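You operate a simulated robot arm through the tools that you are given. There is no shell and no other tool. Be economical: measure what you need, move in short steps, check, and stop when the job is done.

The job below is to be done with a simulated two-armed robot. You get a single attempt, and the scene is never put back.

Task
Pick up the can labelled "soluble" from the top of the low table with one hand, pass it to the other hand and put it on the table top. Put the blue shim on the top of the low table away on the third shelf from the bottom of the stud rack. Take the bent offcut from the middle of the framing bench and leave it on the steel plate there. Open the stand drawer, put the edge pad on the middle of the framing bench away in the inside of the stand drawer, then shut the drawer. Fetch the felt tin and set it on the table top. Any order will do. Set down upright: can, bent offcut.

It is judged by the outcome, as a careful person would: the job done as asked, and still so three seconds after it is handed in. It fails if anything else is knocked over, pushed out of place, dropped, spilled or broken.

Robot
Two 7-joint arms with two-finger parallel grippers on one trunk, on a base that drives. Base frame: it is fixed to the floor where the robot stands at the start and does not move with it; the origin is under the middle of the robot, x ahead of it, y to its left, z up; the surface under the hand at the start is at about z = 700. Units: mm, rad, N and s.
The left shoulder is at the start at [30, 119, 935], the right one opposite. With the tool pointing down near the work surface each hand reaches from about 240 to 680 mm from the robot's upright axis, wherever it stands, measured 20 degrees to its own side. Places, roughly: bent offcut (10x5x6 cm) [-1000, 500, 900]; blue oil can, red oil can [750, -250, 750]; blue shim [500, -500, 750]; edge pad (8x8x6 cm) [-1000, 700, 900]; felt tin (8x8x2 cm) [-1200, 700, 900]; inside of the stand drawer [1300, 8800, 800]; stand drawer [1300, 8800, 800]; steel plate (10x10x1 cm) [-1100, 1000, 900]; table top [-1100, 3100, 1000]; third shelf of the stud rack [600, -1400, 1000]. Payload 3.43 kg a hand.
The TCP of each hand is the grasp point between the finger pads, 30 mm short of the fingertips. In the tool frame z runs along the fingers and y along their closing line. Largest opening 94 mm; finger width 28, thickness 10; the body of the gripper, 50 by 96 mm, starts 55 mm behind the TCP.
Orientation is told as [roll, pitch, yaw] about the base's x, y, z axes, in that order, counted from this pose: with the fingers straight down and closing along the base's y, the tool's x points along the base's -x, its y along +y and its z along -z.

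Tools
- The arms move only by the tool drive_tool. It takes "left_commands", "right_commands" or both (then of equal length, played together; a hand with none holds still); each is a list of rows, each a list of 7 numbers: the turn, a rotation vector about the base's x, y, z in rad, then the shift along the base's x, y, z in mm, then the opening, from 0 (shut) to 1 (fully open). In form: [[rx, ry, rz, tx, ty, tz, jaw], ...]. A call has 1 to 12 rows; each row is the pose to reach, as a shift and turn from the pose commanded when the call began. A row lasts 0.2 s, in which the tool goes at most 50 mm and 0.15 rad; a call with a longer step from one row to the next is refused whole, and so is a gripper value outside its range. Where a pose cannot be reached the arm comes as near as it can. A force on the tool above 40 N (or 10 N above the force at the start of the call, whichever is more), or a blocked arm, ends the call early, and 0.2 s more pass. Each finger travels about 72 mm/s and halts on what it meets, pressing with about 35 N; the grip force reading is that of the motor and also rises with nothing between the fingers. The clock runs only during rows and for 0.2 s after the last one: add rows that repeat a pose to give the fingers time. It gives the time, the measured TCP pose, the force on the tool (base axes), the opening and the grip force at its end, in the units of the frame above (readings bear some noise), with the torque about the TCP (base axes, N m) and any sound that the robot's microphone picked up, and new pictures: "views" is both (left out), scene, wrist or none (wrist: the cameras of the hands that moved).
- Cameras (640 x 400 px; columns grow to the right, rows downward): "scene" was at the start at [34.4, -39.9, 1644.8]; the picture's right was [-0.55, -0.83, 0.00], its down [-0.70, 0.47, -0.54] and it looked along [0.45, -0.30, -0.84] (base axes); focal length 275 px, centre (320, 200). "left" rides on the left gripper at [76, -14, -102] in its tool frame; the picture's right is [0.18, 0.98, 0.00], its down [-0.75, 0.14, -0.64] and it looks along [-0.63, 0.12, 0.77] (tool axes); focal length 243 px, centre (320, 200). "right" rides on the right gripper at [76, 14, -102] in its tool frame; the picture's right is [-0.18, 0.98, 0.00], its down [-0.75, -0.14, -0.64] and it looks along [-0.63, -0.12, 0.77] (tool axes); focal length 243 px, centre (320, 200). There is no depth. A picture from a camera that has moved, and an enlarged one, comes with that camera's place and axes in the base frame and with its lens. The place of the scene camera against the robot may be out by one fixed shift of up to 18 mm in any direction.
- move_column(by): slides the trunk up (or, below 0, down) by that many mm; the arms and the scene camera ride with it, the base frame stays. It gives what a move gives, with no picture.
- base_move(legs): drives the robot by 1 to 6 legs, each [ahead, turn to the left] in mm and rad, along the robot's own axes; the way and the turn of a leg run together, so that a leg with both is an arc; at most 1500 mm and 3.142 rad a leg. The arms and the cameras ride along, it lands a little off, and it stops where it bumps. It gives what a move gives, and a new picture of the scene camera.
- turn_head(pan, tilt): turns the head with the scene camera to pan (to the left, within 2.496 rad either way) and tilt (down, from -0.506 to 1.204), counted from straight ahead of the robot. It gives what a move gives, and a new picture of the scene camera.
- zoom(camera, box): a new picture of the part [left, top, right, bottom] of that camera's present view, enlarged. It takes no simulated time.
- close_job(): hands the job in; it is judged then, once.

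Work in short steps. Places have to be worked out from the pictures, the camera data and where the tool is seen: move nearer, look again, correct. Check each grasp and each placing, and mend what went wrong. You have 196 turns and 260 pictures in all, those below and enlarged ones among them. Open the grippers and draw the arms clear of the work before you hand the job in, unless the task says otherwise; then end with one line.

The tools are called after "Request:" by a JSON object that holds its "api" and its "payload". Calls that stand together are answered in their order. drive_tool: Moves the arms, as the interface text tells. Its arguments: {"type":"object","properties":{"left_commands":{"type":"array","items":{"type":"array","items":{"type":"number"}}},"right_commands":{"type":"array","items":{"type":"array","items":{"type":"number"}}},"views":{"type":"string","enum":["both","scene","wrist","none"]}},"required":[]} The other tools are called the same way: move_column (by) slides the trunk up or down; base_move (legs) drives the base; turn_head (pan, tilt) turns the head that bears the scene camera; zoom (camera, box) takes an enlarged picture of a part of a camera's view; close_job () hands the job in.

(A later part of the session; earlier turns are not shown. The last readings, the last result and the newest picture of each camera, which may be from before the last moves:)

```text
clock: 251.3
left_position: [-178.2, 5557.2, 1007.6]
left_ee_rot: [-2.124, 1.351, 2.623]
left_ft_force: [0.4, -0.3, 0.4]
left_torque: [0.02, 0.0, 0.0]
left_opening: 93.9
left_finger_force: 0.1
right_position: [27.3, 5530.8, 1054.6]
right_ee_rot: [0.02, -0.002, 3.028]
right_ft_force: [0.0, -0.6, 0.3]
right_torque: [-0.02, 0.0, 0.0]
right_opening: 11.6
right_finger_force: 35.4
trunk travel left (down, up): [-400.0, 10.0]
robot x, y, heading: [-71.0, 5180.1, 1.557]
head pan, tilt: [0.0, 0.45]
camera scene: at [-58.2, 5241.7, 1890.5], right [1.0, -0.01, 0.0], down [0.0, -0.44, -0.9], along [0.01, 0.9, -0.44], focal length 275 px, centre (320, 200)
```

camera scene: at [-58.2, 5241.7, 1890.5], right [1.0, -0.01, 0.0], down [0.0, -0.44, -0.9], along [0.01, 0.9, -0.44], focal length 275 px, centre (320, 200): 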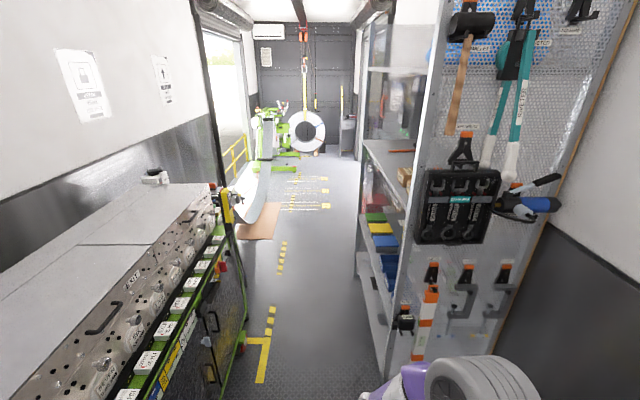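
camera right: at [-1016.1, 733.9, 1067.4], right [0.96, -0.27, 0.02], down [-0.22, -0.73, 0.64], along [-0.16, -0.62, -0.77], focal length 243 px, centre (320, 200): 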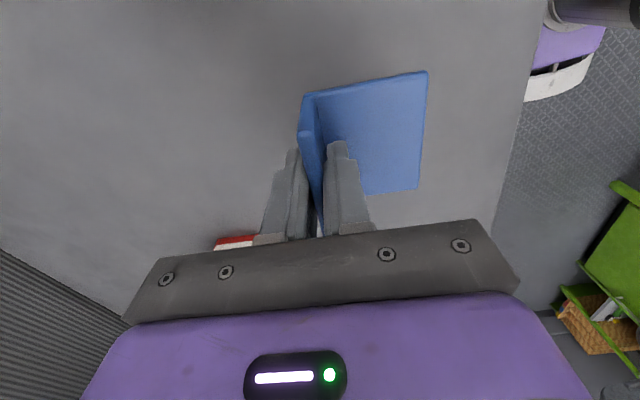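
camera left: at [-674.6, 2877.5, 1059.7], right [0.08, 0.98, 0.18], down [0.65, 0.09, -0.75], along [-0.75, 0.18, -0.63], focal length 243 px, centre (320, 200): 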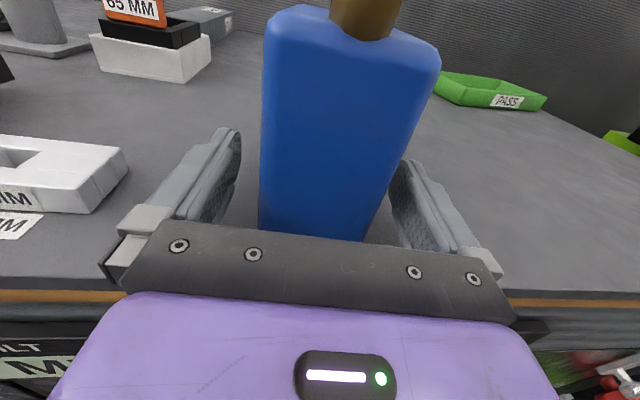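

I have margins of about 80 mm right and 120 mm left here. I'll trim the heading slightly left and drive on past the shelf.

Request:
{"api": "base_move", "payload": {"legs": [[0, 0.04], [1100, 0], [1000, 0]]}}

Request:
{"api": "turn_head", "payload": {"pan": -0.6, "tilt": 0.35}}

```text
clock: 262.0
left_position: [-269.4, 7631.9, 1007.3]
left_ee_rot: [-2.125, 1.35, 2.675]
left_ft_force: [0.4, 0.3, 0.8]
left_torque: [-0.02, 0.01, 0.03]
left_opening: 94.1
left_finger_force: 0.0
right_position: [-63.4, 7617.5, 1054.9]
right_ee_rot: [0.017, -0.005, 3.076]
right_ft_force: [-0.1, -1.7, -1.2]
right_torque: [0.02, 0.0, 0.03]
right_opening: 11.5
right_finger_force: 35.3
trunk travel left (down, up): [-400.0, 10.0]
robot x, y, heading: [-140.9, 7261.5, 1.608]
head pan, tilt: [0.0, 0.45]
camera scene: at [-135.2, 7323.4, 1890.6], right [1.0, 0.04, 0.0], down [0.02, -0.43, -0.9], along [-0.03, 0.9, -0.44], focal length 275 px, centre (320, 200)
```

scene: 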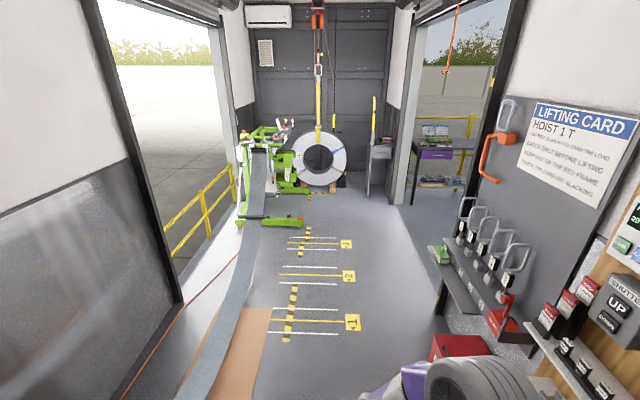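

```text
clock: 263.0
left_position: [-269.5, 7632.4, 1007.7]
left_ee_rot: [-2.124, 1.351, 2.674]
left_ft_force: [0.3, 0.2, 0.8]
left_torque: [0.03, 0.03, 0.01]
left_opening: 94.0
left_finger_force: 0.0
right_position: [-64.1, 7616.1, 1054.3]
right_ee_rot: [0.017, -0.002, 3.076]
right_ft_force: [0.8, 0.3, -0.6]
right_torque: [-0.04, -0.04, -0.01]
right_opening: 11.4
right_finger_force: 35.4
trunk travel left (down, up): [-400.0, 10.0]
robot x, y, heading: [-138.9, 7263.0, 1.613]
head pan, tilt: [-0.6, 0.351]
camera scene: at [-82.1, 7310.3, 1899.7], right [0.85, -0.53, 0.0], down [-0.18, -0.29, -0.94], along [0.5, 0.79, -0.34], focal length 275 px, centre (320, 200)
```

scene: 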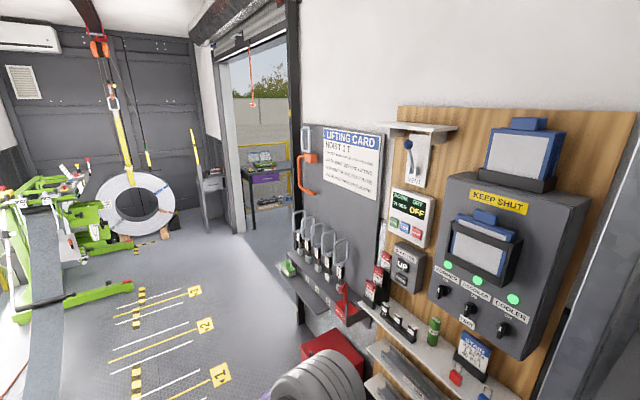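

The stand with the purple drawer is through the right-hand doorway. Zooming in.

Request:
{"api": "zoom", "payload": {"camera": "scene", "box": [210, 120, 330, 250]}}

```text
3.08 times, centred on (270, 185) of scene
camera zoom: at [-82.1, 7310.3, 1899.7], right [0.85, -0.53, 0.0], down [-0.18, -0.29, -0.94], along [0.5, 0.79, -0.34], focal length 845 px, centre (474, 246)
```

zoom: 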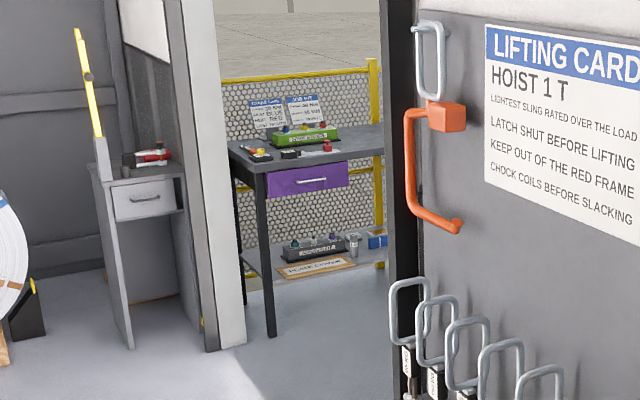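

The given stand place (1300,8800) lies outside, around the corner of that doorway. I'll drive up to opposite the doorway and look out.

Request:
{"api": "base_move", "payload": {"legs": [[0, -0.1], [1350, 0], [1300, 0]]}}

Request:
{"api": "turn_head", "payload": {"pan": -1.7, "tilt": 0.35}}

```text
clock: 276.4
left_position: [-65.1, 10292.3, 1007.8]
left_ee_rot: [-2.125, 1.352, 2.567]
left_ft_force: [-0.7, -0.5, 0.1]
left_torque: [-0.06, -0.01, 0.0]
left_opening: 93.7
left_finger_force: 0.1
right_position: [138.4, 10254.5, 1053.9]
right_ee_rot: [0.018, -0.003, 2.972]
right_ft_force: [0.4, -0.4, -0.9]
right_torque: [0.03, -0.05, 0.03]
right_opening: 11.7
right_finger_force: 34.6
trunk travel left (down, up): [-400.0, 10.0]
robot x, y, heading: [21.3, 9907.0, 1.508]
head pan, tilt: [-0.6, 0.351]
camera scene: at [86.9, 9951.9, 1899.8], right [0.78, -0.62, 0.0], down [-0.21, -0.27, -0.94], along [0.58, 0.74, -0.34], focal length 275 px, centre (320, 200)
```

scene: 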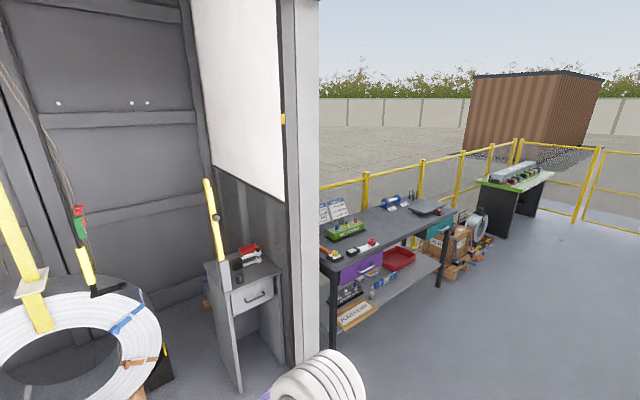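

```text
clock: 277.8
left_position: [-66.2, 10290.9, 1007.5]
left_ee_rot: [-2.124, 1.351, 2.568]
left_ft_force: [-0.5, 0.5, -0.2]
left_torque: [0.04, 0.01, -0.03]
left_opening: 94.1
left_finger_force: 0.0
right_position: [136.4, 10254.3, 1053.7]
right_ee_rot: [0.018, -0.003, 2.971]
right_ft_force: [-0.2, -0.6, -0.8]
right_torque: [0.01, 0.0, 0.0]
right_opening: 11.3
right_finger_force: 34.9
trunk travel left (down, up): [-400.0, 10.0]
robot x, y, heading: [26.2, 9909.2, 1.503]
head pan, tilt: [-1.7, 0.351]
camera scene: at [120.5, 9860.5, 1899.8], right [-0.2, -0.98, 0.0], down [-0.34, 0.07, -0.94], along [0.92, -0.18, -0.34], focal length 275 px, centre (320, 200)
```

scene: 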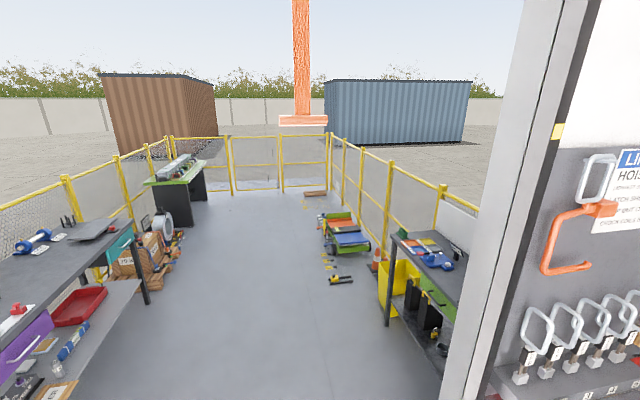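

There is a stand on the right outside. Zooming in on it.

Request:
{"api": "zoom", "payload": {"camera": "scene", "box": [310, 190, 490, 390]}}

```text
2.00 times, centred on (400, 290) of scene
camera zoom: at [120.5, 9860.5, 1899.8], right [-0.2, -0.98, 0.0], down [-0.34, 0.07, -0.94], along [0.92, -0.18, -0.34], focal length 549 px, centre (160, 20)
```

zoom: 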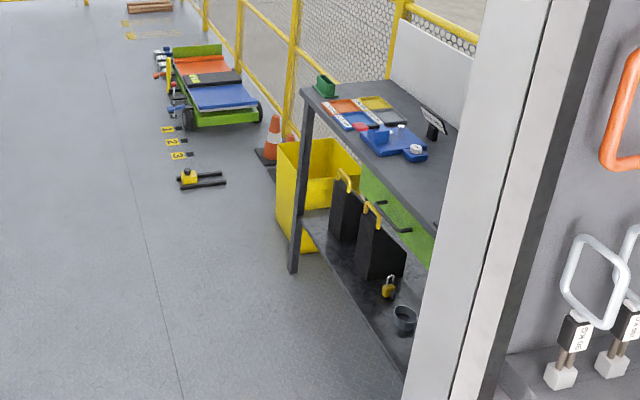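

The stand has a green drawer with a dark bar handle, facing +y. I'll drive out through the doorway and face it.

Request:
{"api": "base_move", "payload": {"legs": [[0, -1.503], [1280, 0], [0, -1.571]]}}

Request:
{"api": "turn_head", "payload": {"pan": 0, "tilt": 0.55}}

```text
clock: 285.3
left_position: [1119.7, 10020.3, 1012.4]
left_ee_rot: [-2.181, 1.347, 0.998]
left_ft_force: [0.2, -0.5, -0.4]
left_torque: [-0.01, 0.0, -0.03]
left_opening: 93.9
left_finger_force: 0.0
right_position: [1092.8, 9817.9, 1059.8]
right_ee_rot: [0.002, 0.0, 1.459]
right_ft_force: [0.1, -0.7, 0.2]
right_torque: [0.02, 0.0, -0.01]
right_opening: 11.2
right_finger_force: 35.5
trunk travel left (down, up): [-400.0, 10.0]
robot x, y, heading: [759.7, 9907.2, -0.006]
head pan, tilt: [-1.7, 0.351]
stopped in leg 2: the robot was blocked; the commanded pose is now the measured one
camera scene: at [686.6, 9822.8, 1900.8], right [-0.97, 0.24, -0.01], down [0.09, 0.31, -0.94], along [-0.22, -0.92, -0.33], focal length 275 px, centre (320, 200)
```

scene: 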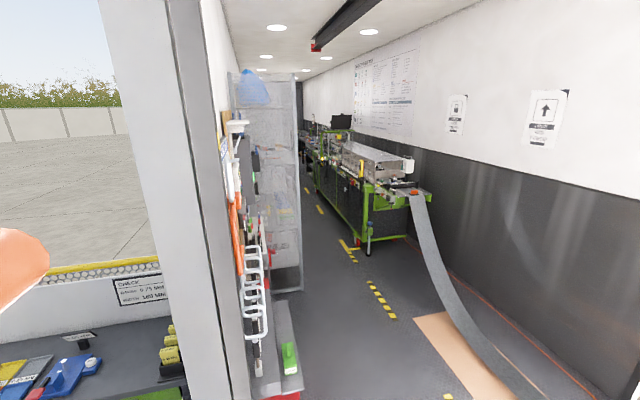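

```text
clock: 287.1
left_position: [1116.2, 10022.1, 1013.4]
left_ee_rot: [-2.203, 1.345, 0.979]
left_ft_force: [0.4, -0.1, 0.0]
left_torque: [-0.01, -0.01, 0.01]
left_opening: 94.2
left_finger_force: 0.0
right_position: [1091.3, 9817.2, 1061.5]
right_ee_rot: [-0.001, 0.0, 1.461]
right_ft_force: [0.0, -0.4, -0.8]
right_torque: [0.0, -0.02, -0.03]
right_opening: 11.6
right_finger_force: 35.2
trunk travel left (down, up): [-400.0, 10.0]
robot x, y, heading: [759.3, 9909.1, -0.011]
head pan, tilt: [0.0, 0.55]
camera scene: at [686.5, 9825.8, 1883.8], right [-0.98, 0.18, -0.02], down [0.1, 0.48, -0.87], along [-0.15, -0.86, -0.49], focal length 275 px, centre (320, 200)
```

scene: 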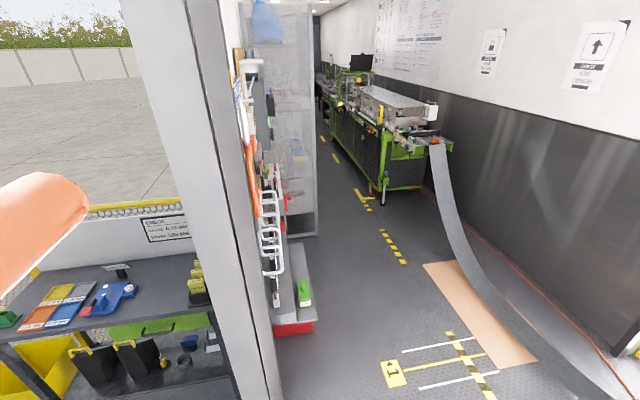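

The head struck the orange strap hanging in the doorway (its lower end at z≈1860). I'll back off, lower the trunk and re-aim the head.

Request:
{"api": "base_move", "payload": {"legs": [[-250, 0]]}}

Request:
{"api": "move_column", "payload": {"by": -250}}

Request:
{"api": "turn_head", "payload": {"pan": 0, "tilt": 0.1}}

```text
clock: 288.9
left_position: [885.9, 10018.9, 1007.6]
left_ee_rot: [-2.119, 1.351, 1.059]
left_ft_force: [0.2, 0.1, 0.9]
left_torque: [0.04, 0.0, 0.0]
left_opening: 94.1
left_finger_force: 0.0
right_position: [860.5, 9814.8, 1055.5]
right_ee_rot: [0.017, -0.003, 1.462]
right_ft_force: [-1.0, -0.2, -0.5]
right_torque: [-0.01, -0.03, 0.02]
right_opening: 11.6
right_finger_force: 34.4
trunk travel left (down, up): [-400.0, 10.0]
robot x, y, heading: [511.6, 9911.3, -0.013]
head pan, tilt: [0.0, 0.55]
camera scene: at [576.6, 9906.5, 1881.5], right [-0.01, -1.0, 0.0], down [-0.52, 0.0, -0.85], along [0.85, -0.01, -0.52], focal length 275 px, centre (320, 200)
```

scene: 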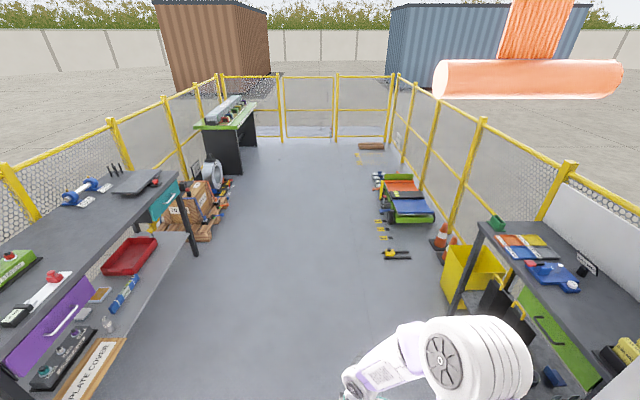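

```text
clock: 291.5
left_position: [885.4, 10018.9, 757.9]
left_ee_rot: [-2.12, 1.35, 1.056]
left_ft_force: [0.6, -0.4, 1.0]
left_torque: [-0.02, -0.02, 0.05]
left_opening: 94.1
left_finger_force: 0.1
right_position: [860.3, 9814.1, 804.9]
right_ee_rot: [0.017, -0.003, 1.461]
right_ft_force: [-0.4, -0.3, -0.6]
right_torque: [0.02, -0.03, 0.0]
right_opening: 11.7
right_finger_force: 35.1
trunk travel left (down, up): [-150.0, 260.0]
robot x, y, heading: [507.9, 9906.5, -0.012]
head pan, tilt: [0.0, 0.55]
```

```text
clock: 292.4
left_position: [886.3, 10020.2, 757.7]
left_ee_rot: [-2.12, 1.351, 1.059]
left_ft_force: [-0.2, -1.2, 0.5]
left_torque: [-0.02, -0.01, -0.01]
left_opening: 93.9
left_finger_force: 0.1
right_position: [860.4, 9815.2, 804.6]
right_ee_rot: [0.018, -0.003, 1.461]
right_ft_force: [0.4, 0.6, 0.0]
right_torque: [0.02, 0.0, -0.02]
right_opening: 11.5
right_finger_force: 34.6
trunk travel left (down, up): [-150.0, 260.0]
robot x, y, heading: [510.4, 9907.4, -0.011]
head pan, tilt: [0.0, 0.099]
camera scene: at [578.7, 9905.7, 1673.1], right [-0.01, -1.0, 0.0], down [-0.1, 0.0, -0.99], along [0.99, -0.01, -0.1], focal length 275 px, centre (320, 200)
```

scene: 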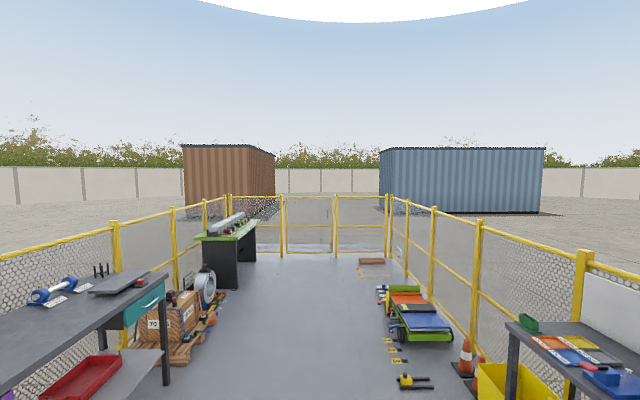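

The strap end is at about (764,9773,1856), now above the head. I'll drive on and turn to face the stand.

Request:
{"api": "base_move", "payload": {"legs": [[850, 0], [0, -1.56]]}}

Request:
{"api": "turn_head", "payload": {"pan": 0, "tilt": 0.6}}

```text
clock: 300.7
left_position: [1474.4, 9526.3, 756.2]
left_ee_rot: [-2.12, 1.351, -0.501]
left_ft_force: [0.0, -0.2, -1.0]
left_torque: [-0.03, -0.02, -0.05]
left_opening: 94.2
left_finger_force: 0.2
right_position: [1269.1, 9548.0, 804.2]
right_ee_rot: [0.018, -0.003, -0.1]
right_ft_force: [0.7, 0.9, 0.0]
right_torque: [0.02, 0.02, 0.02]
right_opening: 11.7
right_finger_force: 34.8
trunk travel left (down, up): [-150.0, 260.0]
robot x, y, heading: [1359.1, 9898.3, -1.571]
head pan, tilt: [0.0, 0.099]
camera scene: at [1365.1, 9835.9, 1673.2], right [-1.0, 0.0, 0.0], down [0.0, 0.1, -1.0], along [0.0, -1.0, -0.1], focal length 275 px, centre (320, 200)
```

scene: 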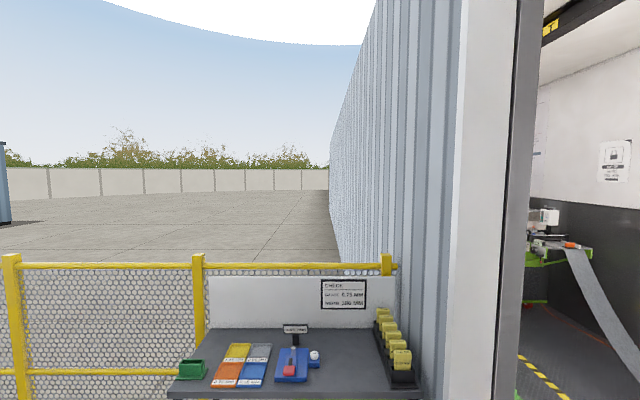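

```text
clock: 301.6
left_position: [1474.9, 9524.8, 756.8]
left_ee_rot: [-2.12, 1.351, -0.501]
left_ft_force: [1.3, 0.8, 0.1]
left_torque: [0.03, 0.0, 0.0]
left_opening: 93.7
left_finger_force: 0.1
right_position: [1269.2, 9548.4, 804.8]
right_ee_rot: [0.018, -0.004, -0.1]
right_ft_force: [-0.3, 0.7, -1.4]
right_torque: [0.02, -0.01, 0.02]
right_opening: 11.5
right_finger_force: 35.1
trunk travel left (down, up): [-150.0, 260.0]
robot x, y, heading: [1360.8, 9900.4, -1.574]
head pan, tilt: [0.0, 0.6]
camera scene: at [1365.2, 9839.5, 1627.1], right [-1.0, 0.0, 0.0], down [0.0, 0.56, -0.83], along [0.0, -0.83, -0.56], focal length 275 px, centre (320, 200)
```

scene: 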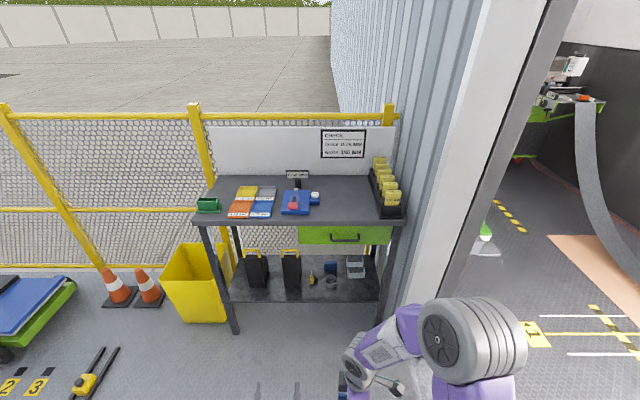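

The stand faces me: top z≈870, drawer handle at about (1254,8920,809). The right hand keeps the pad; the left hand, already pointing forward, I'll roll 90° here in the open so it closes vertically on the horizontal bar.

Request:
{"api": "drive_tool", "payload": {"left_commands": [[0, 0.14, 0, 0, 0, 5, 1], [0, 0.28, 0, 0, 0, 10, 1], [0, 0.42, 0, 0, 0, 15, 1], [0, 0.56, 0, 0, 0, 20, 1], [0, 0.7, 0, 0, 0, 25, 1], [0, 0.84, 0, 0, 0, 30, 1], [0, 0.98, 0, 0, 0, 35, 1], [0, 1.12, 0, 0, 0, 40, 1], [0, 1.26, 0, 0, 0, 45, 1], [0, 1.4, 0, 0, 0, 50, 1], [0, 1.54, 0, 0, 0, 50, 1], [0, 1.68, 0, 0, 0, 50, 1]]}}

```text
clock: 304.4
left_position: [1489.8, 9504.6, 791.3]
left_ee_rot: [1.548, 0.159, -2.969]
left_ft_force: [0.4, -0.2, 0.8]
left_torque: [0.02, -0.01, 0.0]
left_opening: 94.2
left_finger_force: 0.1
right_position: [1269.3, 9547.6, 804.2]
right_ee_rot: [0.018, -0.004, -0.1]
right_ft_force: [0.0, 0.1, -0.3]
right_torque: [-0.04, -0.02, 0.02]
right_opening: 11.5
right_finger_force: 34.8
trunk travel left (down, up): [-150.0, 260.0]
robot x, y, heading: [1358.9, 9898.6, -1.568]
head pan, tilt: [0.0, 0.6]
stopped in row 12 (left hand): the arm was blocked; the commanded pose is now the measured one
camera scene: at [1365.2, 9839.5, 1627.0], right [-1.0, 0.0, 0.0], down [0.0, 0.56, -0.83], along [0.0, -0.83, -0.56], focal length 275 px, centre (320, 200)
camera left: at [1547.9, 9618.5, 791.1], right [0.03, -0.02, 1.0], down [-0.87, 0.5, 0.03], along [-0.5, -0.87, 0.0], focal length 243 px, centre (320, 200)
```

scene: 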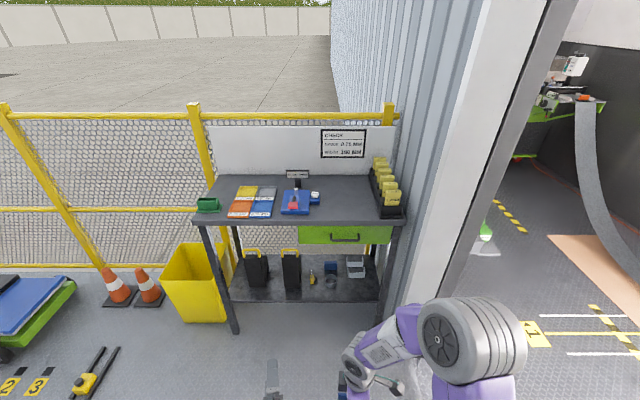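
left: 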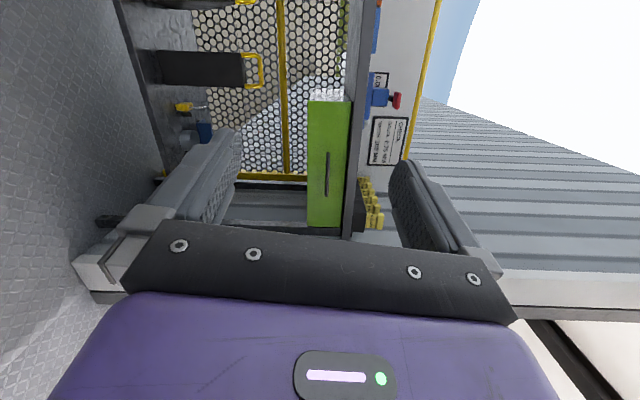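

The roll worked: the fingers now close vertically and the left camera sees the green drawer's bar (x 1173–1311, z≈812, y≈8920). I'll raise the trunk 150 mm to lift the pad above the stand top, and drive 300 mm nearer.

Request:
{"api": "move_column", "payload": {"by": 150}}

Request:
{"api": "base_move", "payload": {"legs": [[300, 0]]}}

Request:
{"api": "turn_head", "payload": {"pan": 0, "tilt": 0.9}}

```text
clock: 306.1
left_position: [1490.5, 9505.4, 940.6]
left_ee_rot: [1.546, 0.158, -2.969]
left_ft_force: [-0.3, 0.6, 0.4]
left_torque: [0.02, 0.02, -0.02]
left_opening: 94.0
left_finger_force: 0.0
right_position: [1270.1, 9547.1, 954.1]
right_ee_rot: [0.016, -0.003, -0.1]
right_ft_force: [-0.4, 0.3, -0.8]
right_torque: [-0.03, 0.02, -0.05]
right_opening: 11.5
right_finger_force: 34.8
trunk travel left (down, up): [-300.0, 110.0]
robot x, y, heading: [1358.8, 9900.7, -1.566]
head pan, tilt: [0.0, 0.6]
```

```text
clock: 308.2
left_position: [1491.3, 9206.3, 941.1]
left_ee_rot: [1.544, 0.158, -2.968]
left_ft_force: [-0.1, 0.2, 0.1]
left_torque: [0.01, -0.02, -0.01]
left_opening: 94.0
left_finger_force: 0.0
right_position: [1269.7, 9249.6, 954.8]
right_ee_rot: [0.018, -0.004, -0.098]
right_ft_force: [0.6, -0.1, 0.6]
right_torque: [0.01, 0.0, -0.04]
right_opening: 11.3
right_finger_force: 34.4
trunk travel left (down, up): [-300.0, 110.0]
robot x, y, heading: [1359.9, 9598.7, -1.57]
head pan, tilt: [0.0, 0.6]
camera scene: at [1365.7, 9540.6, 1777.0], right [-1.0, 0.0, 0.0], down [0.0, 0.57, -0.82], along [0.0, -0.82, -0.57], focal length 275 px, centre (320, 200)
```

scene: 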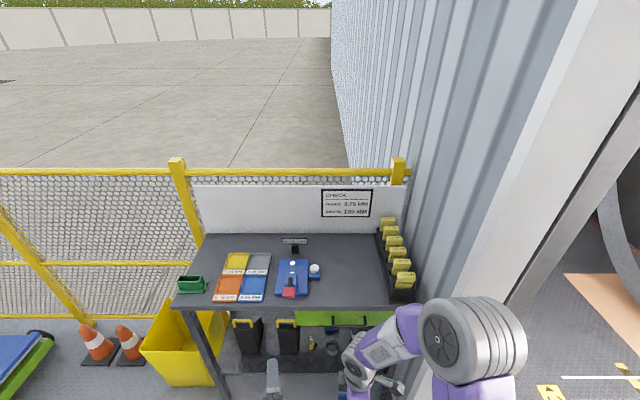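

```text
clock: 309.0
left_position: [1491.9, 9205.4, 941.0]
left_ee_rot: [1.548, 0.157, -2.968]
left_ft_force: [-0.3, -0.1, -0.6]
left_torque: [-0.02, 0.04, -0.05]
left_opening: 94.1
left_finger_force: 0.1
right_position: [1270.0, 9249.3, 954.5]
right_ee_rot: [0.019, -0.003, -0.098]
right_ft_force: [-0.9, -0.7, -0.3]
right_torque: [0.01, 0.0, -0.03]
right_opening: 11.4
right_finger_force: 35.1
trunk travel left (down, up): [-300.0, 110.0]
robot x, y, heading: [1360.9, 9598.8, -1.566]
head pan, tilt: [0.0, 0.901]
camera scene: at [1365.7, 9554.6, 1752.3], right [-1.0, 0.0, 0.0], down [0.0, 0.78, -0.62], along [0.0, -0.62, -0.78], focal length 275 px, centre (320, 200)
```

scene: 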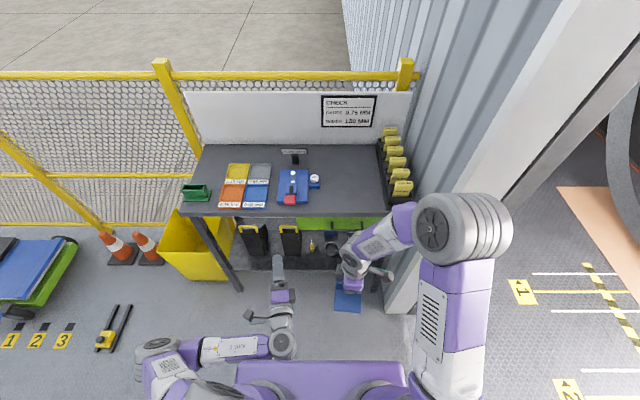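

I'll raise the right hand 80 mm and bring the left hand down to handle height, then across to x≈1285 in front of the bar.

Request:
{"api": "drive_tool", "payload": {"left_commands": [[0, 0, 0, 0, 0, -43, 1], [0, 0, 0, 0, 0, -86, 1], [0, 0, -0.05, -10, 0, -127, 1], [0, 0, -0.1, -50, 0, -129, 1], [0, 0, -0.17, -95, 0, -129, 1], [0, 0, -0.17, -140, 0, -129, 1], [0, 0, -0.17, -180, -20, -129, 1], [0, 0, -0.17, -207, -60, -129, 1], [0, 0, -0.17, -207, -100, -129, 1], [0, 0, -0.17, -207, -130, -129, 1], [0, 0, -0.17, -207, -130, -129, 1]], "right_commands": [[0, 0, 0, 0, 0, 30, 0], [0, 0, 0, 0, 0, 60, 0], [0, 0, 0, 0, 0, 80, 0], [0, 0, 0, 0, 0, 80, 0], [0, 0, 0, 0, 0, 80, 0], [0, 0, 0, 0, 0, 80, 0], [0, 0, 0, 0, 0, 80, 0], [0, 0, 0, 0, 0, 80, 0], [0, 0, 0, 0, 0, 80, 0], [0, 0, 0, 0, 0, 80, 0], [0, 0, 0, 0, 0, 80, 0]]}}

```text
clock: 311.4
left_position: [1284.1, 9077.0, 812.5]
left_ee_rot: [1.549, 0.157, -3.139]
left_ft_force: [0.1, -0.1, -0.3]
left_torque: [-0.01, -0.02, -0.01]
left_opening: 94.0
left_finger_force: 0.1
right_position: [1269.6, 9248.5, 1035.7]
right_ee_rot: [0.017, -0.004, -0.098]
right_ft_force: [0.5, -0.4, 0.2]
right_torque: [-0.01, -0.01, 0.0]
right_opening: 11.6
right_finger_force: 34.9
trunk travel left (down, up): [-300.0, 110.0]
robot x, y, heading: [1359.3, 9601.3, -1.565]
head pan, tilt: [0.0, 0.901]
camera scene: at [1365.9, 9554.7, 1752.2], right [-1.0, 0.0, 0.0], down [0.0, 0.78, -0.62], along [0.0, -0.62, -0.78], focal length 275 px, centre (320, 200)
camera right: at [1195.1, 9270.9, 1135.7], right [0.28, 0.96, 0.02], down [0.73, -0.23, 0.64], along [0.62, -0.17, -0.77], focal length 243 px, centre (320, 200)
camera left: at [1360.1, 9179.0, 812.9], right [0.03, -0.02, 1.0], down [-0.77, 0.64, 0.04], along [-0.64, -0.77, 0.0], focal length 243 px, centre (320, 200)
```

scene: 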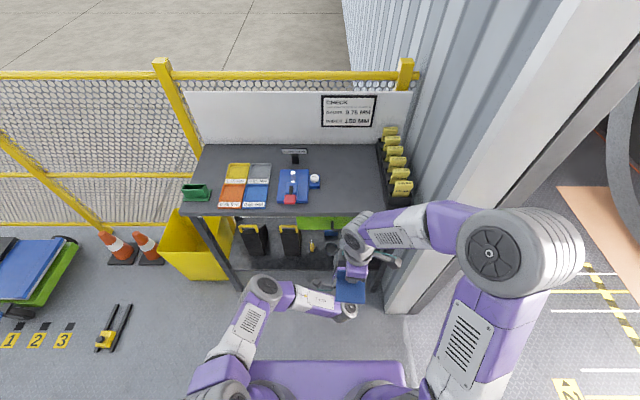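
right: 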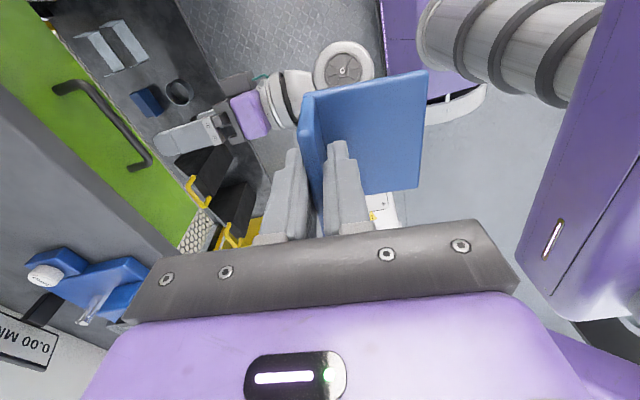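
left: 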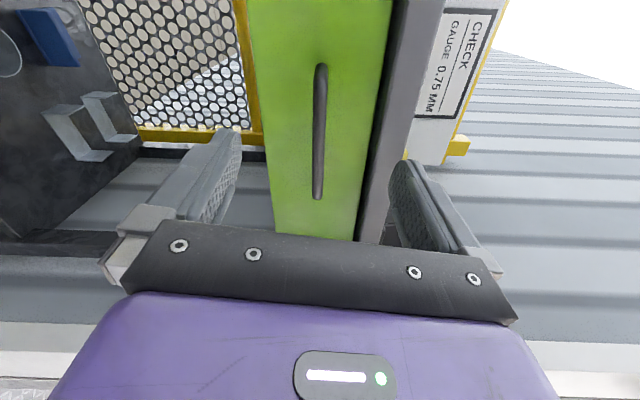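

The bar is at y≈8966, z≈813. I'll narrow the opening (to stay under the table top), move in and close on the bar.

Request:
{"api": "drive_tool", "payload": {"left_commands": [[0, 0, 0, 0, 0, 0, 0.7], [0, 0, 0, 0, 0, 0, 0.45], [0, 0, 0, 0, -35, 0, 0.45], [0, 0, 0, 0, -70, 0, 0.45], [0, 0, 0, 0, -90, 0, 0.45], [0, 0, 0, 0, -103, 0, 0.45], [0, 0, 0, 0, -103, 0, 0.45]], "views": "wrist"}}

```text
clock: 313.0
left_position: [1284.5, 8974.6, 812.0]
left_ee_rot: [1.547, 0.155, -3.138]
left_ft_force: [-0.6, 0.2, -0.1]
left_torque: [0.03, -0.01, 0.01]
left_opening: 42.3
left_finger_force: 0.0
right_position: [1269.1, 9250.3, 1034.6]
right_ee_rot: [0.018, -0.004, -0.097]
right_ft_force: [0.1, 0.3, -0.5]
right_torque: [-0.04, -0.01, -0.02]
right_opening: 11.6
right_finger_force: 34.9
trunk travel left (down, up): [-300.0, 110.0]
robot x, y, heading: [1361.5, 9600.5, -1.571]
head pan, tilt: [0.0, 0.901]
camera left: at [1360.0, 9076.7, 812.3], right [0.03, -0.02, 1.0], down [-0.77, 0.64, 0.04], along [-0.64, -0.77, 0.0], focal length 243 px, centre (320, 200)
```

left: 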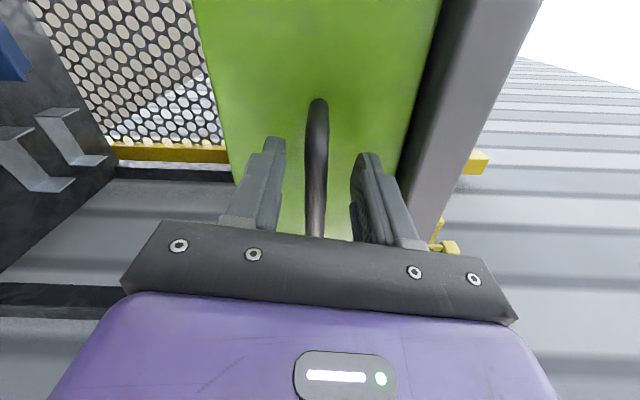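

The bar is between the fingers. Closing.

Request:
{"api": "drive_tool", "payload": {"left_commands": [[0, 0, 0, 0, 0, 0, 0.25], [0, 0, 0, 0, 0, 0, 0.1], [0, 0, 0, 0, 0, 0, 0.0], [0, 0, 0, 0, 0, 0, 0.0]], "views": "wrist"}}

```text
clock: 314.0
left_position: [1284.2, 8973.7, 810.5]
left_ee_rot: [1.542, 0.156, -3.137]
left_ft_force: [2.1, 1.7, -14.2]
left_torque: [0.05, 1.19, 0.0]
left_opening: 19.6
left_finger_force: 44.6
right_position: [1269.8, 9249.2, 1034.5]
right_ee_rot: [0.019, -0.004, -0.099]
right_ft_force: [0.0, 0.4, -0.7]
right_torque: [0.0, -0.01, 0.02]
right_opening: 11.6
right_finger_force: 34.8
trunk travel left (down, up): [-300.0, 110.0]
robot x, y, heading: [1359.2, 9600.4, -1.566]
head pan, tilt: [0.0, 0.901]
camera left: at [1360.2, 9076.9, 810.5], right [0.03, -0.03, 1.0], down [-0.77, 0.64, 0.04], along [-0.64, -0.77, 0.0], focal length 243 px, centre (320, 200)
```

left: 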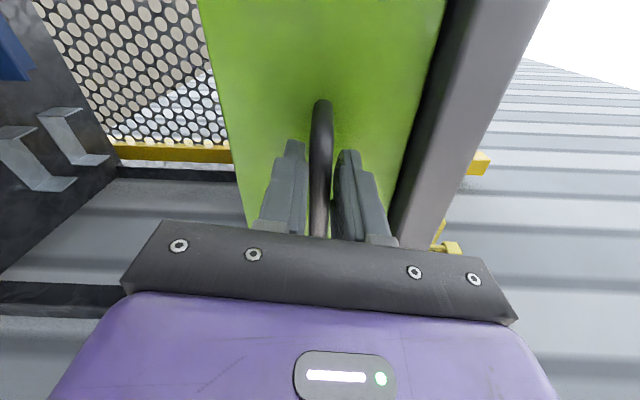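

Gripped the bar (19.6 mm). I'll relax z by -2 and pull the drawer open along +y.

Request:
{"api": "drive_tool", "payload": {"left_commands": [[0, 0, 0, 0, 0, -2, 0], [0, 0, 0, 0, 10, -2, 0], [0, 0, 0, 0, 25, -2, 0], [0, 0, 0, 0, 45, -2, 0], [0, 0, 0, 0, 65, -2, 0], [0, 0, 0, 0, 85, -2, 0], [0, 0, 0, 0, 100, -2, 0]]}}

```text
clock: 315.6
left_position: [1284.4, 9073.9, 809.2]
left_ee_rot: [1.548, 0.159, -3.137]
left_ft_force: [2.4, 0.4, -6.9]
left_torque: [0.08, 1.12, 0.6]
left_opening: 19.7
left_finger_force: 45.2
right_position: [1269.8, 9249.2, 1034.4]
right_ee_rot: [0.017, -0.003, -0.097]
right_ft_force: [0.7, -0.4, -0.4]
right_torque: [0.02, -0.01, 0.0]
right_opening: 11.5
right_finger_force: 35.3
trunk travel left (down, up): [-300.0, 110.0]
robot x, y, heading: [1360.1, 9600.8, -1.566]
head pan, tilt: [0.0, 0.901]
camera scene: at [1365.9, 9553.8, 1752.2], right [-1.0, 0.0, 0.0], down [0.0, 0.78, -0.62], along [0.0, -0.62, -0.78], focal length 275 px, centre (320, 200)
camera left: at [1360.2, 9176.0, 810.2], right [0.03, -0.02, 1.0], down [-0.77, 0.64, 0.04], along [-0.64, -0.77, 0.0], focal length 243 px, centre (320, 200)
```

scene: 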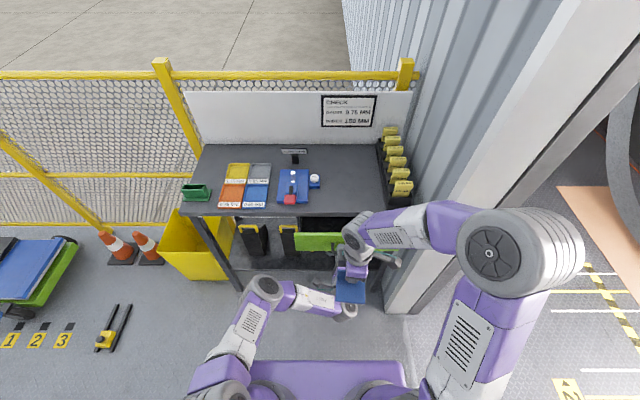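
left: 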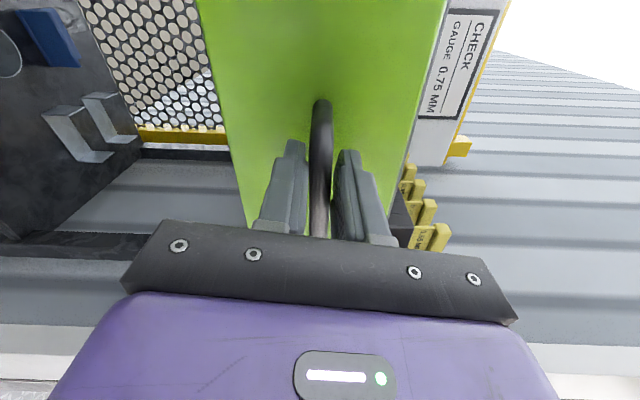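

The drawer slides freely. Pulling another 120 mm.

Request:
{"api": "drive_tool", "payload": {"left_commands": [[0, 0, 0, 0, 20, 0, 0], [0, 0, 0, 0, 40, 0, 0], [0, 0, 0, 0, 60, 0, 0], [0, 0, 0, 0, 80, 0, 0], [0, 0, 0, 0, 100, 0, 0], [0, 0, 0, 0, 120, 0, 0]]}}

Request:
{"api": "zoom", "payload": {"camera": "scene", "box": [240, 150, 460, 320]}}

```text
clock: 317.0
left_position: [1285.2, 9192.9, 810.8]
left_ee_rot: [1.551, 0.155, -3.137]
left_ft_force: [2.4, -0.1, 6.1]
left_torque: [-0.05, 1.12, -0.16]
left_opening: 19.4
left_finger_force: 45.0
right_position: [1270.6, 9249.4, 1034.4]
right_ee_rot: [0.016, -0.004, -0.098]
right_ft_force: [0.1, 0.1, -0.4]
right_torque: [0.0, 0.01, 0.02]
right_opening: 11.2
right_finger_force: 35.1
trunk travel left (down, up): [-300.0, 110.0]
robot x, y, heading: [1361.1, 9604.2, -1.564]
head pan, tilt: [0.0, 0.901]
camera scene: at [1366.2, 9555.3, 1752.3], right [-1.0, 0.0, 0.0], down [0.0, 0.78, -0.62], along [0.0, -0.62, -0.78], focal length 275 px, centre (320, 200)
camera left: at [1360.4, 9296.6, 809.8], right [0.03, -0.02, 1.0], down [-0.77, 0.64, 0.04], along [-0.64, -0.77, 0.0], focal length 243 px, centre (320, 200)
```

scene: 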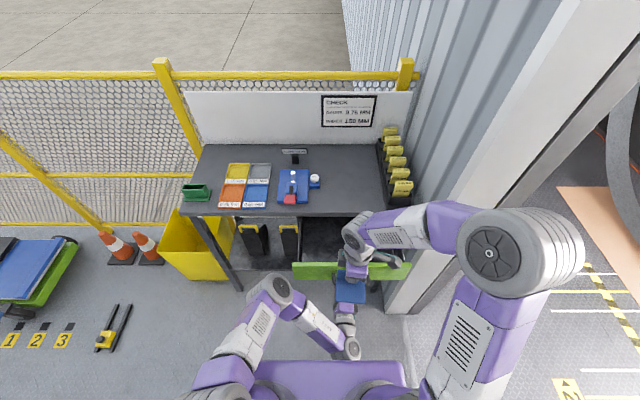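
left: 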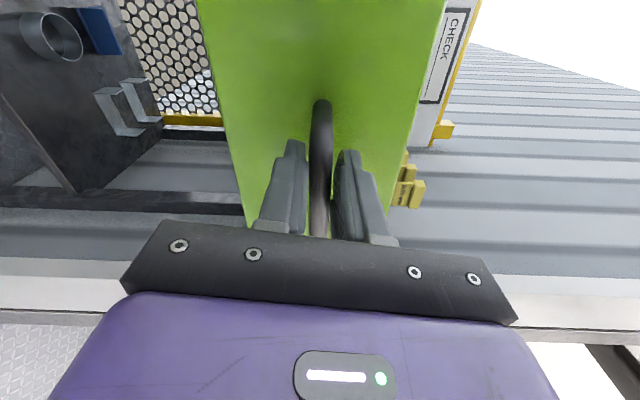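

```text
2.35 times, centred on (350, 235) of scene
camera zoom: at [1366.2, 9555.3, 1752.3], right [-1.0, 0.0, 0.0], down [0.0, 0.78, -0.62], along [0.0, -0.62, -0.78], focal length 646 px, centre (249, 118)
```

zoom: 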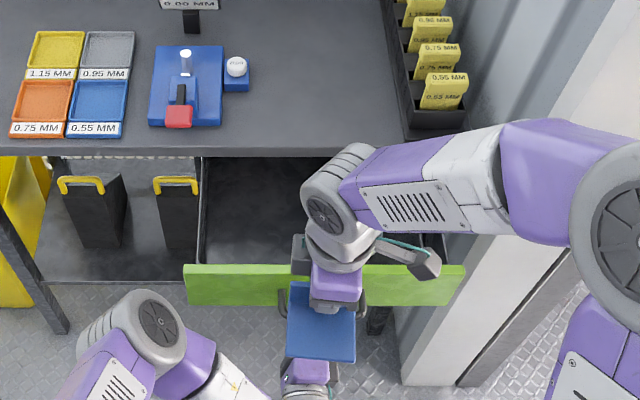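

The drawer is open about 220 mm and the left hand keeps holding it. I'll move the right hand with the pad over the drawer in two stages, watching the elbow near the wall.

Request:
{"api": "drive_tool", "payload": {"right_commands": [[0, 0, 0, -5, -25, 0, 0], [0, 0, 0, -10, -55, 0, 0], [0, 0, 0, -15, -85, 0, 0], [0, 0, 0, -20, -115, 0, 0], [0, 0, 0, -20, -115, 0, 0]], "views": "scene"}}

```text
clock: 318.2
left_position: [1284.2, 9195.0, 810.0]
left_ee_rot: [1.549, 0.157, -3.138]
left_ft_force: [-0.7, 0.5, 13.9]
left_torque: [-0.01, 1.12, 0.0]
left_opening: 19.4
left_finger_force: 44.8
right_position: [1250.4, 9136.2, 1035.8]
right_ee_rot: [0.019, -0.004, -0.096]
right_ft_force: [-0.5, -0.2, 0.1]
right_torque: [-0.01, 0.01, 0.03]
right_opening: 11.3
right_finger_force: 35.8
trunk travel left (down, up): [-300.0, 110.0]
robot x, y, heading: [1358.4, 9600.5, -1.566]
head pan, tilt: [0.0, 0.901]
camera scene: at [1366.1, 9555.8, 1752.3], right [-1.0, 0.0, 0.0], down [0.0, 0.78, -0.62], along [0.0, -0.62, -0.78], focal length 275 px, centre (320, 200)
```

scene: 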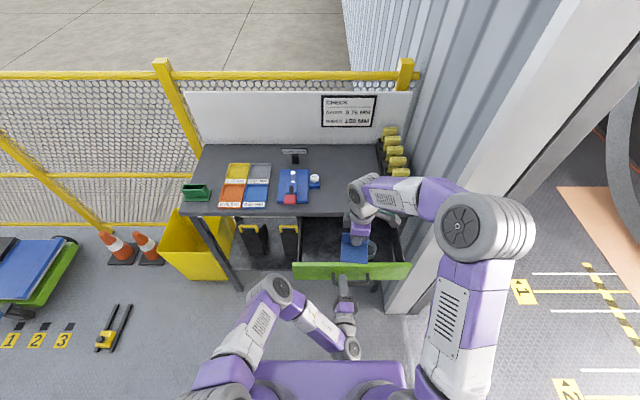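

The elbow moves inward, good. Zooming into the drawer to see what's inside.

Request:
{"api": "zoom", "payload": {"camera": "scene", "box": [280, 200, 420, 290]}}

Request:
{"api": "zoom", "payload": {"camera": "right", "box": [0, 0, 640, 400]}}

```text
4.44 times, centred on (350, 245) of scene
camera zoom: at [1366.1, 9555.8, 1752.3], right [-1.0, 0.0, 0.0], down [0.0, 0.78, -0.62], along [0.0, -0.62, -0.78], focal length 1221 px, centre (187, 0)
```

zoom: 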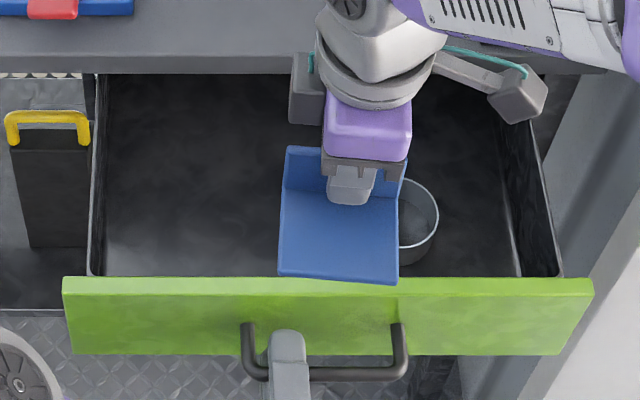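

```text
1.00 times, centred on (320, 200) of right (not enlarged: the box is as wide or as high as the picture)
camera zoom: at [1175.9, 9156.6, 1136.5], right [0.28, 0.96, 0.02], down [0.73, -0.22, 0.64], along [0.62, -0.17, -0.77], focal length 243 px, centre (320, 200)
```

zoom: 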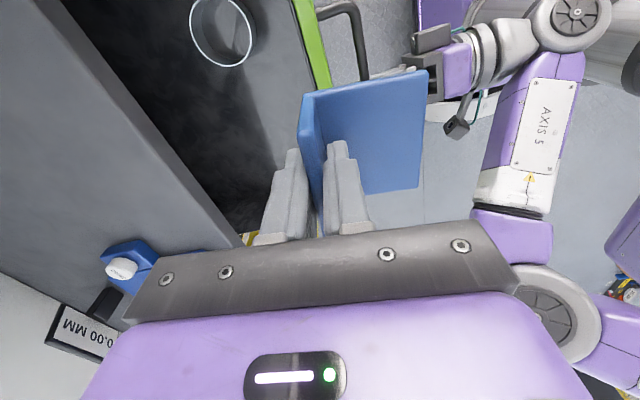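

A ring-shaped cup lies in the drawer at about (1170,9040), so I'll put the pad left of it at (1312,9027). Moving over and lowering.

Request:
{"api": "drive_tool", "payload": {"right_commands": [[0, 0, 0, 30, -5, 0, 0], [0, 0, 0, 62, -10, 0, 0], [0, 0, 0, 62, -45, 0, 0], [0, 0, 0, 62, -80, 0, 0], [0, 0, 0, 62, -109, 0, 0], [0, 0, 0, 62, -109, -40, 0], [0, 0, 0, 62, -109, -80, 0], [0, 0, 0, 62, -109, -120, 0], [0, 0, 0, 62, -109, -120, 0]]}}

Request:
{"api": "zoom", "payload": {"camera": "scene", "box": [260, 180, 420, 290]}}

```text
clock: 320.2
left_position: [1284.7, 9194.9, 810.8]
left_ee_rot: [1.55, 0.157, -3.138]
left_ft_force: [-0.5, 0.1, 18.0]
left_torque: [0.01, 1.13, 0.08]
left_opening: 19.7
left_finger_force: 45.2
right_position: [1312.5, 9026.1, 914.9]
right_ee_rot: [0.016, -0.004, -0.099]
right_ft_force: [0.1, 0.4, -0.5]
right_torque: [-0.03, -0.01, -0.02]
right_opening: 11.6
right_finger_force: 35.0
trunk travel left (down, up): [-300.0, 110.0]
robot x, y, heading: [1361.1, 9602.5, -1.568]
head pan, tilt: [0.0, 0.901]
camera scene: at [1366.0, 9556.1, 1752.3], right [-1.0, 0.0, 0.0], down [0.0, 0.78, -0.62], along [0.0, -0.62, -0.78], focal length 275 px, centre (320, 200)
camera right: at [1238.3, 9047.5, 1015.8], right [0.28, 0.96, 0.02], down [0.73, -0.22, 0.64], along [0.62, -0.17, -0.77], focal length 243 px, centre (320, 200)
```

scene: 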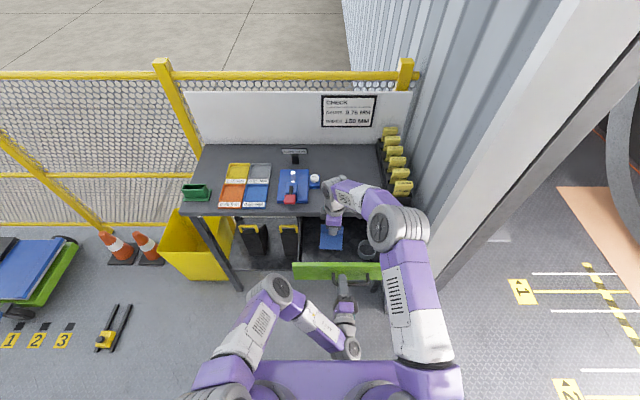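
right: 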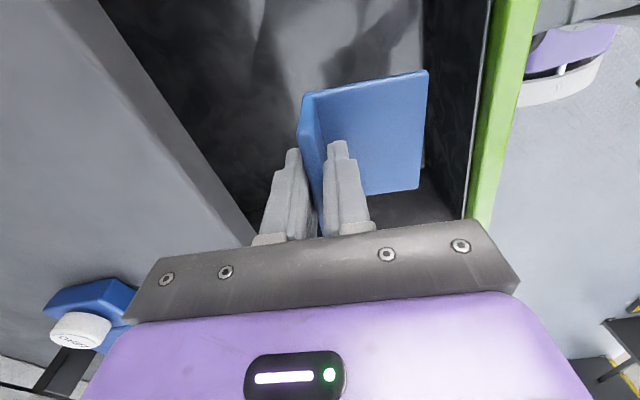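

```text
3.64 times, centred on (340, 235) of scene
camera zoom: at [1366.0, 9556.1, 1752.3], right [-1.0, 0.0, 0.0], down [0.0, 0.78, -0.62], along [0.0, -0.62, -0.78], focal length 999 px, centre (247, 73)
```

zoom: 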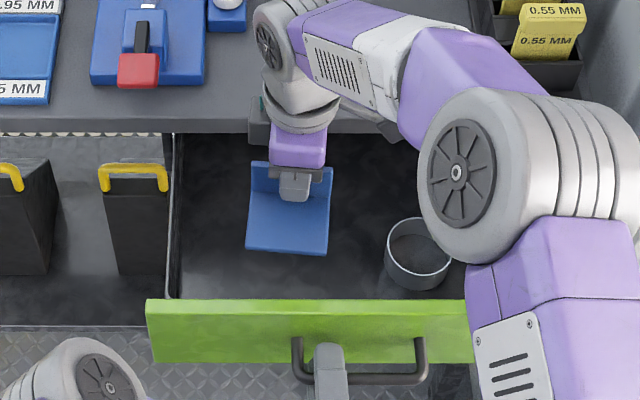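

Well placed. I'll shift +8 in y for clearance from the table edge and lower further.

Request:
{"api": "drive_tool", "payload": {"right_commands": [[0, 0, 0, 0, 8, -20, 0], [0, 0, 0, 0, 8, -45, 0], [0, 0, 0, 0, 8, -70, 0], [0, 0, 0, 0, 8, -90, 0], [0, 0, 0, 0, 8, -96, 0], [0, 0, 0, 0, 8, -102, 0], [0, 0, 0, 0, 8, -108, 0], [0, 0, 0, 0, 8, -114, 0], [0, 0, 0, 0, 8, -120, 0]]}}

```text
clock: 322.2
left_position: [1285.2, 9195.7, 808.7]
left_ee_rot: [1.547, 0.158, -3.137]
left_ft_force: [-2.7, -1.9, 8.5]
left_torque: [0.02, 1.05, 0.41]
left_opening: 19.7
left_finger_force: 45.1
right_position: [1313.8, 9032.9, 798.3]
right_ee_rot: [0.008, -0.008, -0.1]
right_ft_force: [-1.0, 1.3, 31.0]
right_torque: [-0.03, -0.01, -0.04]
right_opening: 11.8
right_finger_force: 34.7
trunk travel left (down, up): [-300.0, 110.0]
robot x, y, heading: [1360.4, 9603.4, -1.569]
head pan, tilt: [0.0, 0.901]
camera scene: at [1365.9, 9558.5, 1752.6], right [-1.0, 0.0, 0.0], down [0.0, 0.78, -0.62], along [0.0, -0.62, -0.78], focal length 275 px, centre (320, 200)
camera right: at [1238.5, 9054.5, 899.8], right [0.28, 0.96, 0.01], down [0.73, -0.22, 0.65], along [0.62, -0.17, -0.76], focal length 243 px, centre (320, 200)
```

scene: 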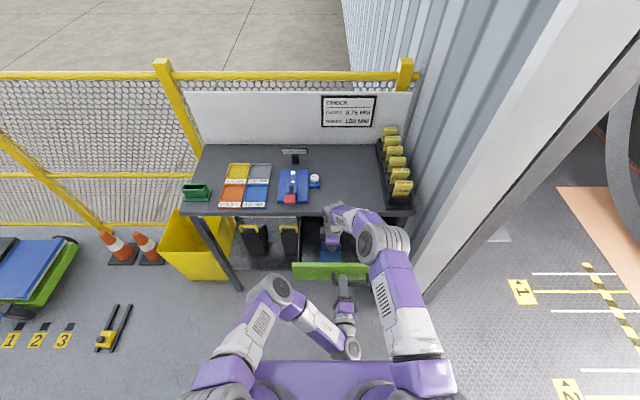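
right: 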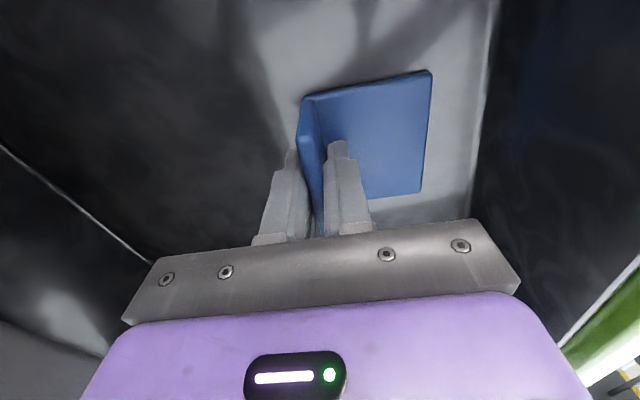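

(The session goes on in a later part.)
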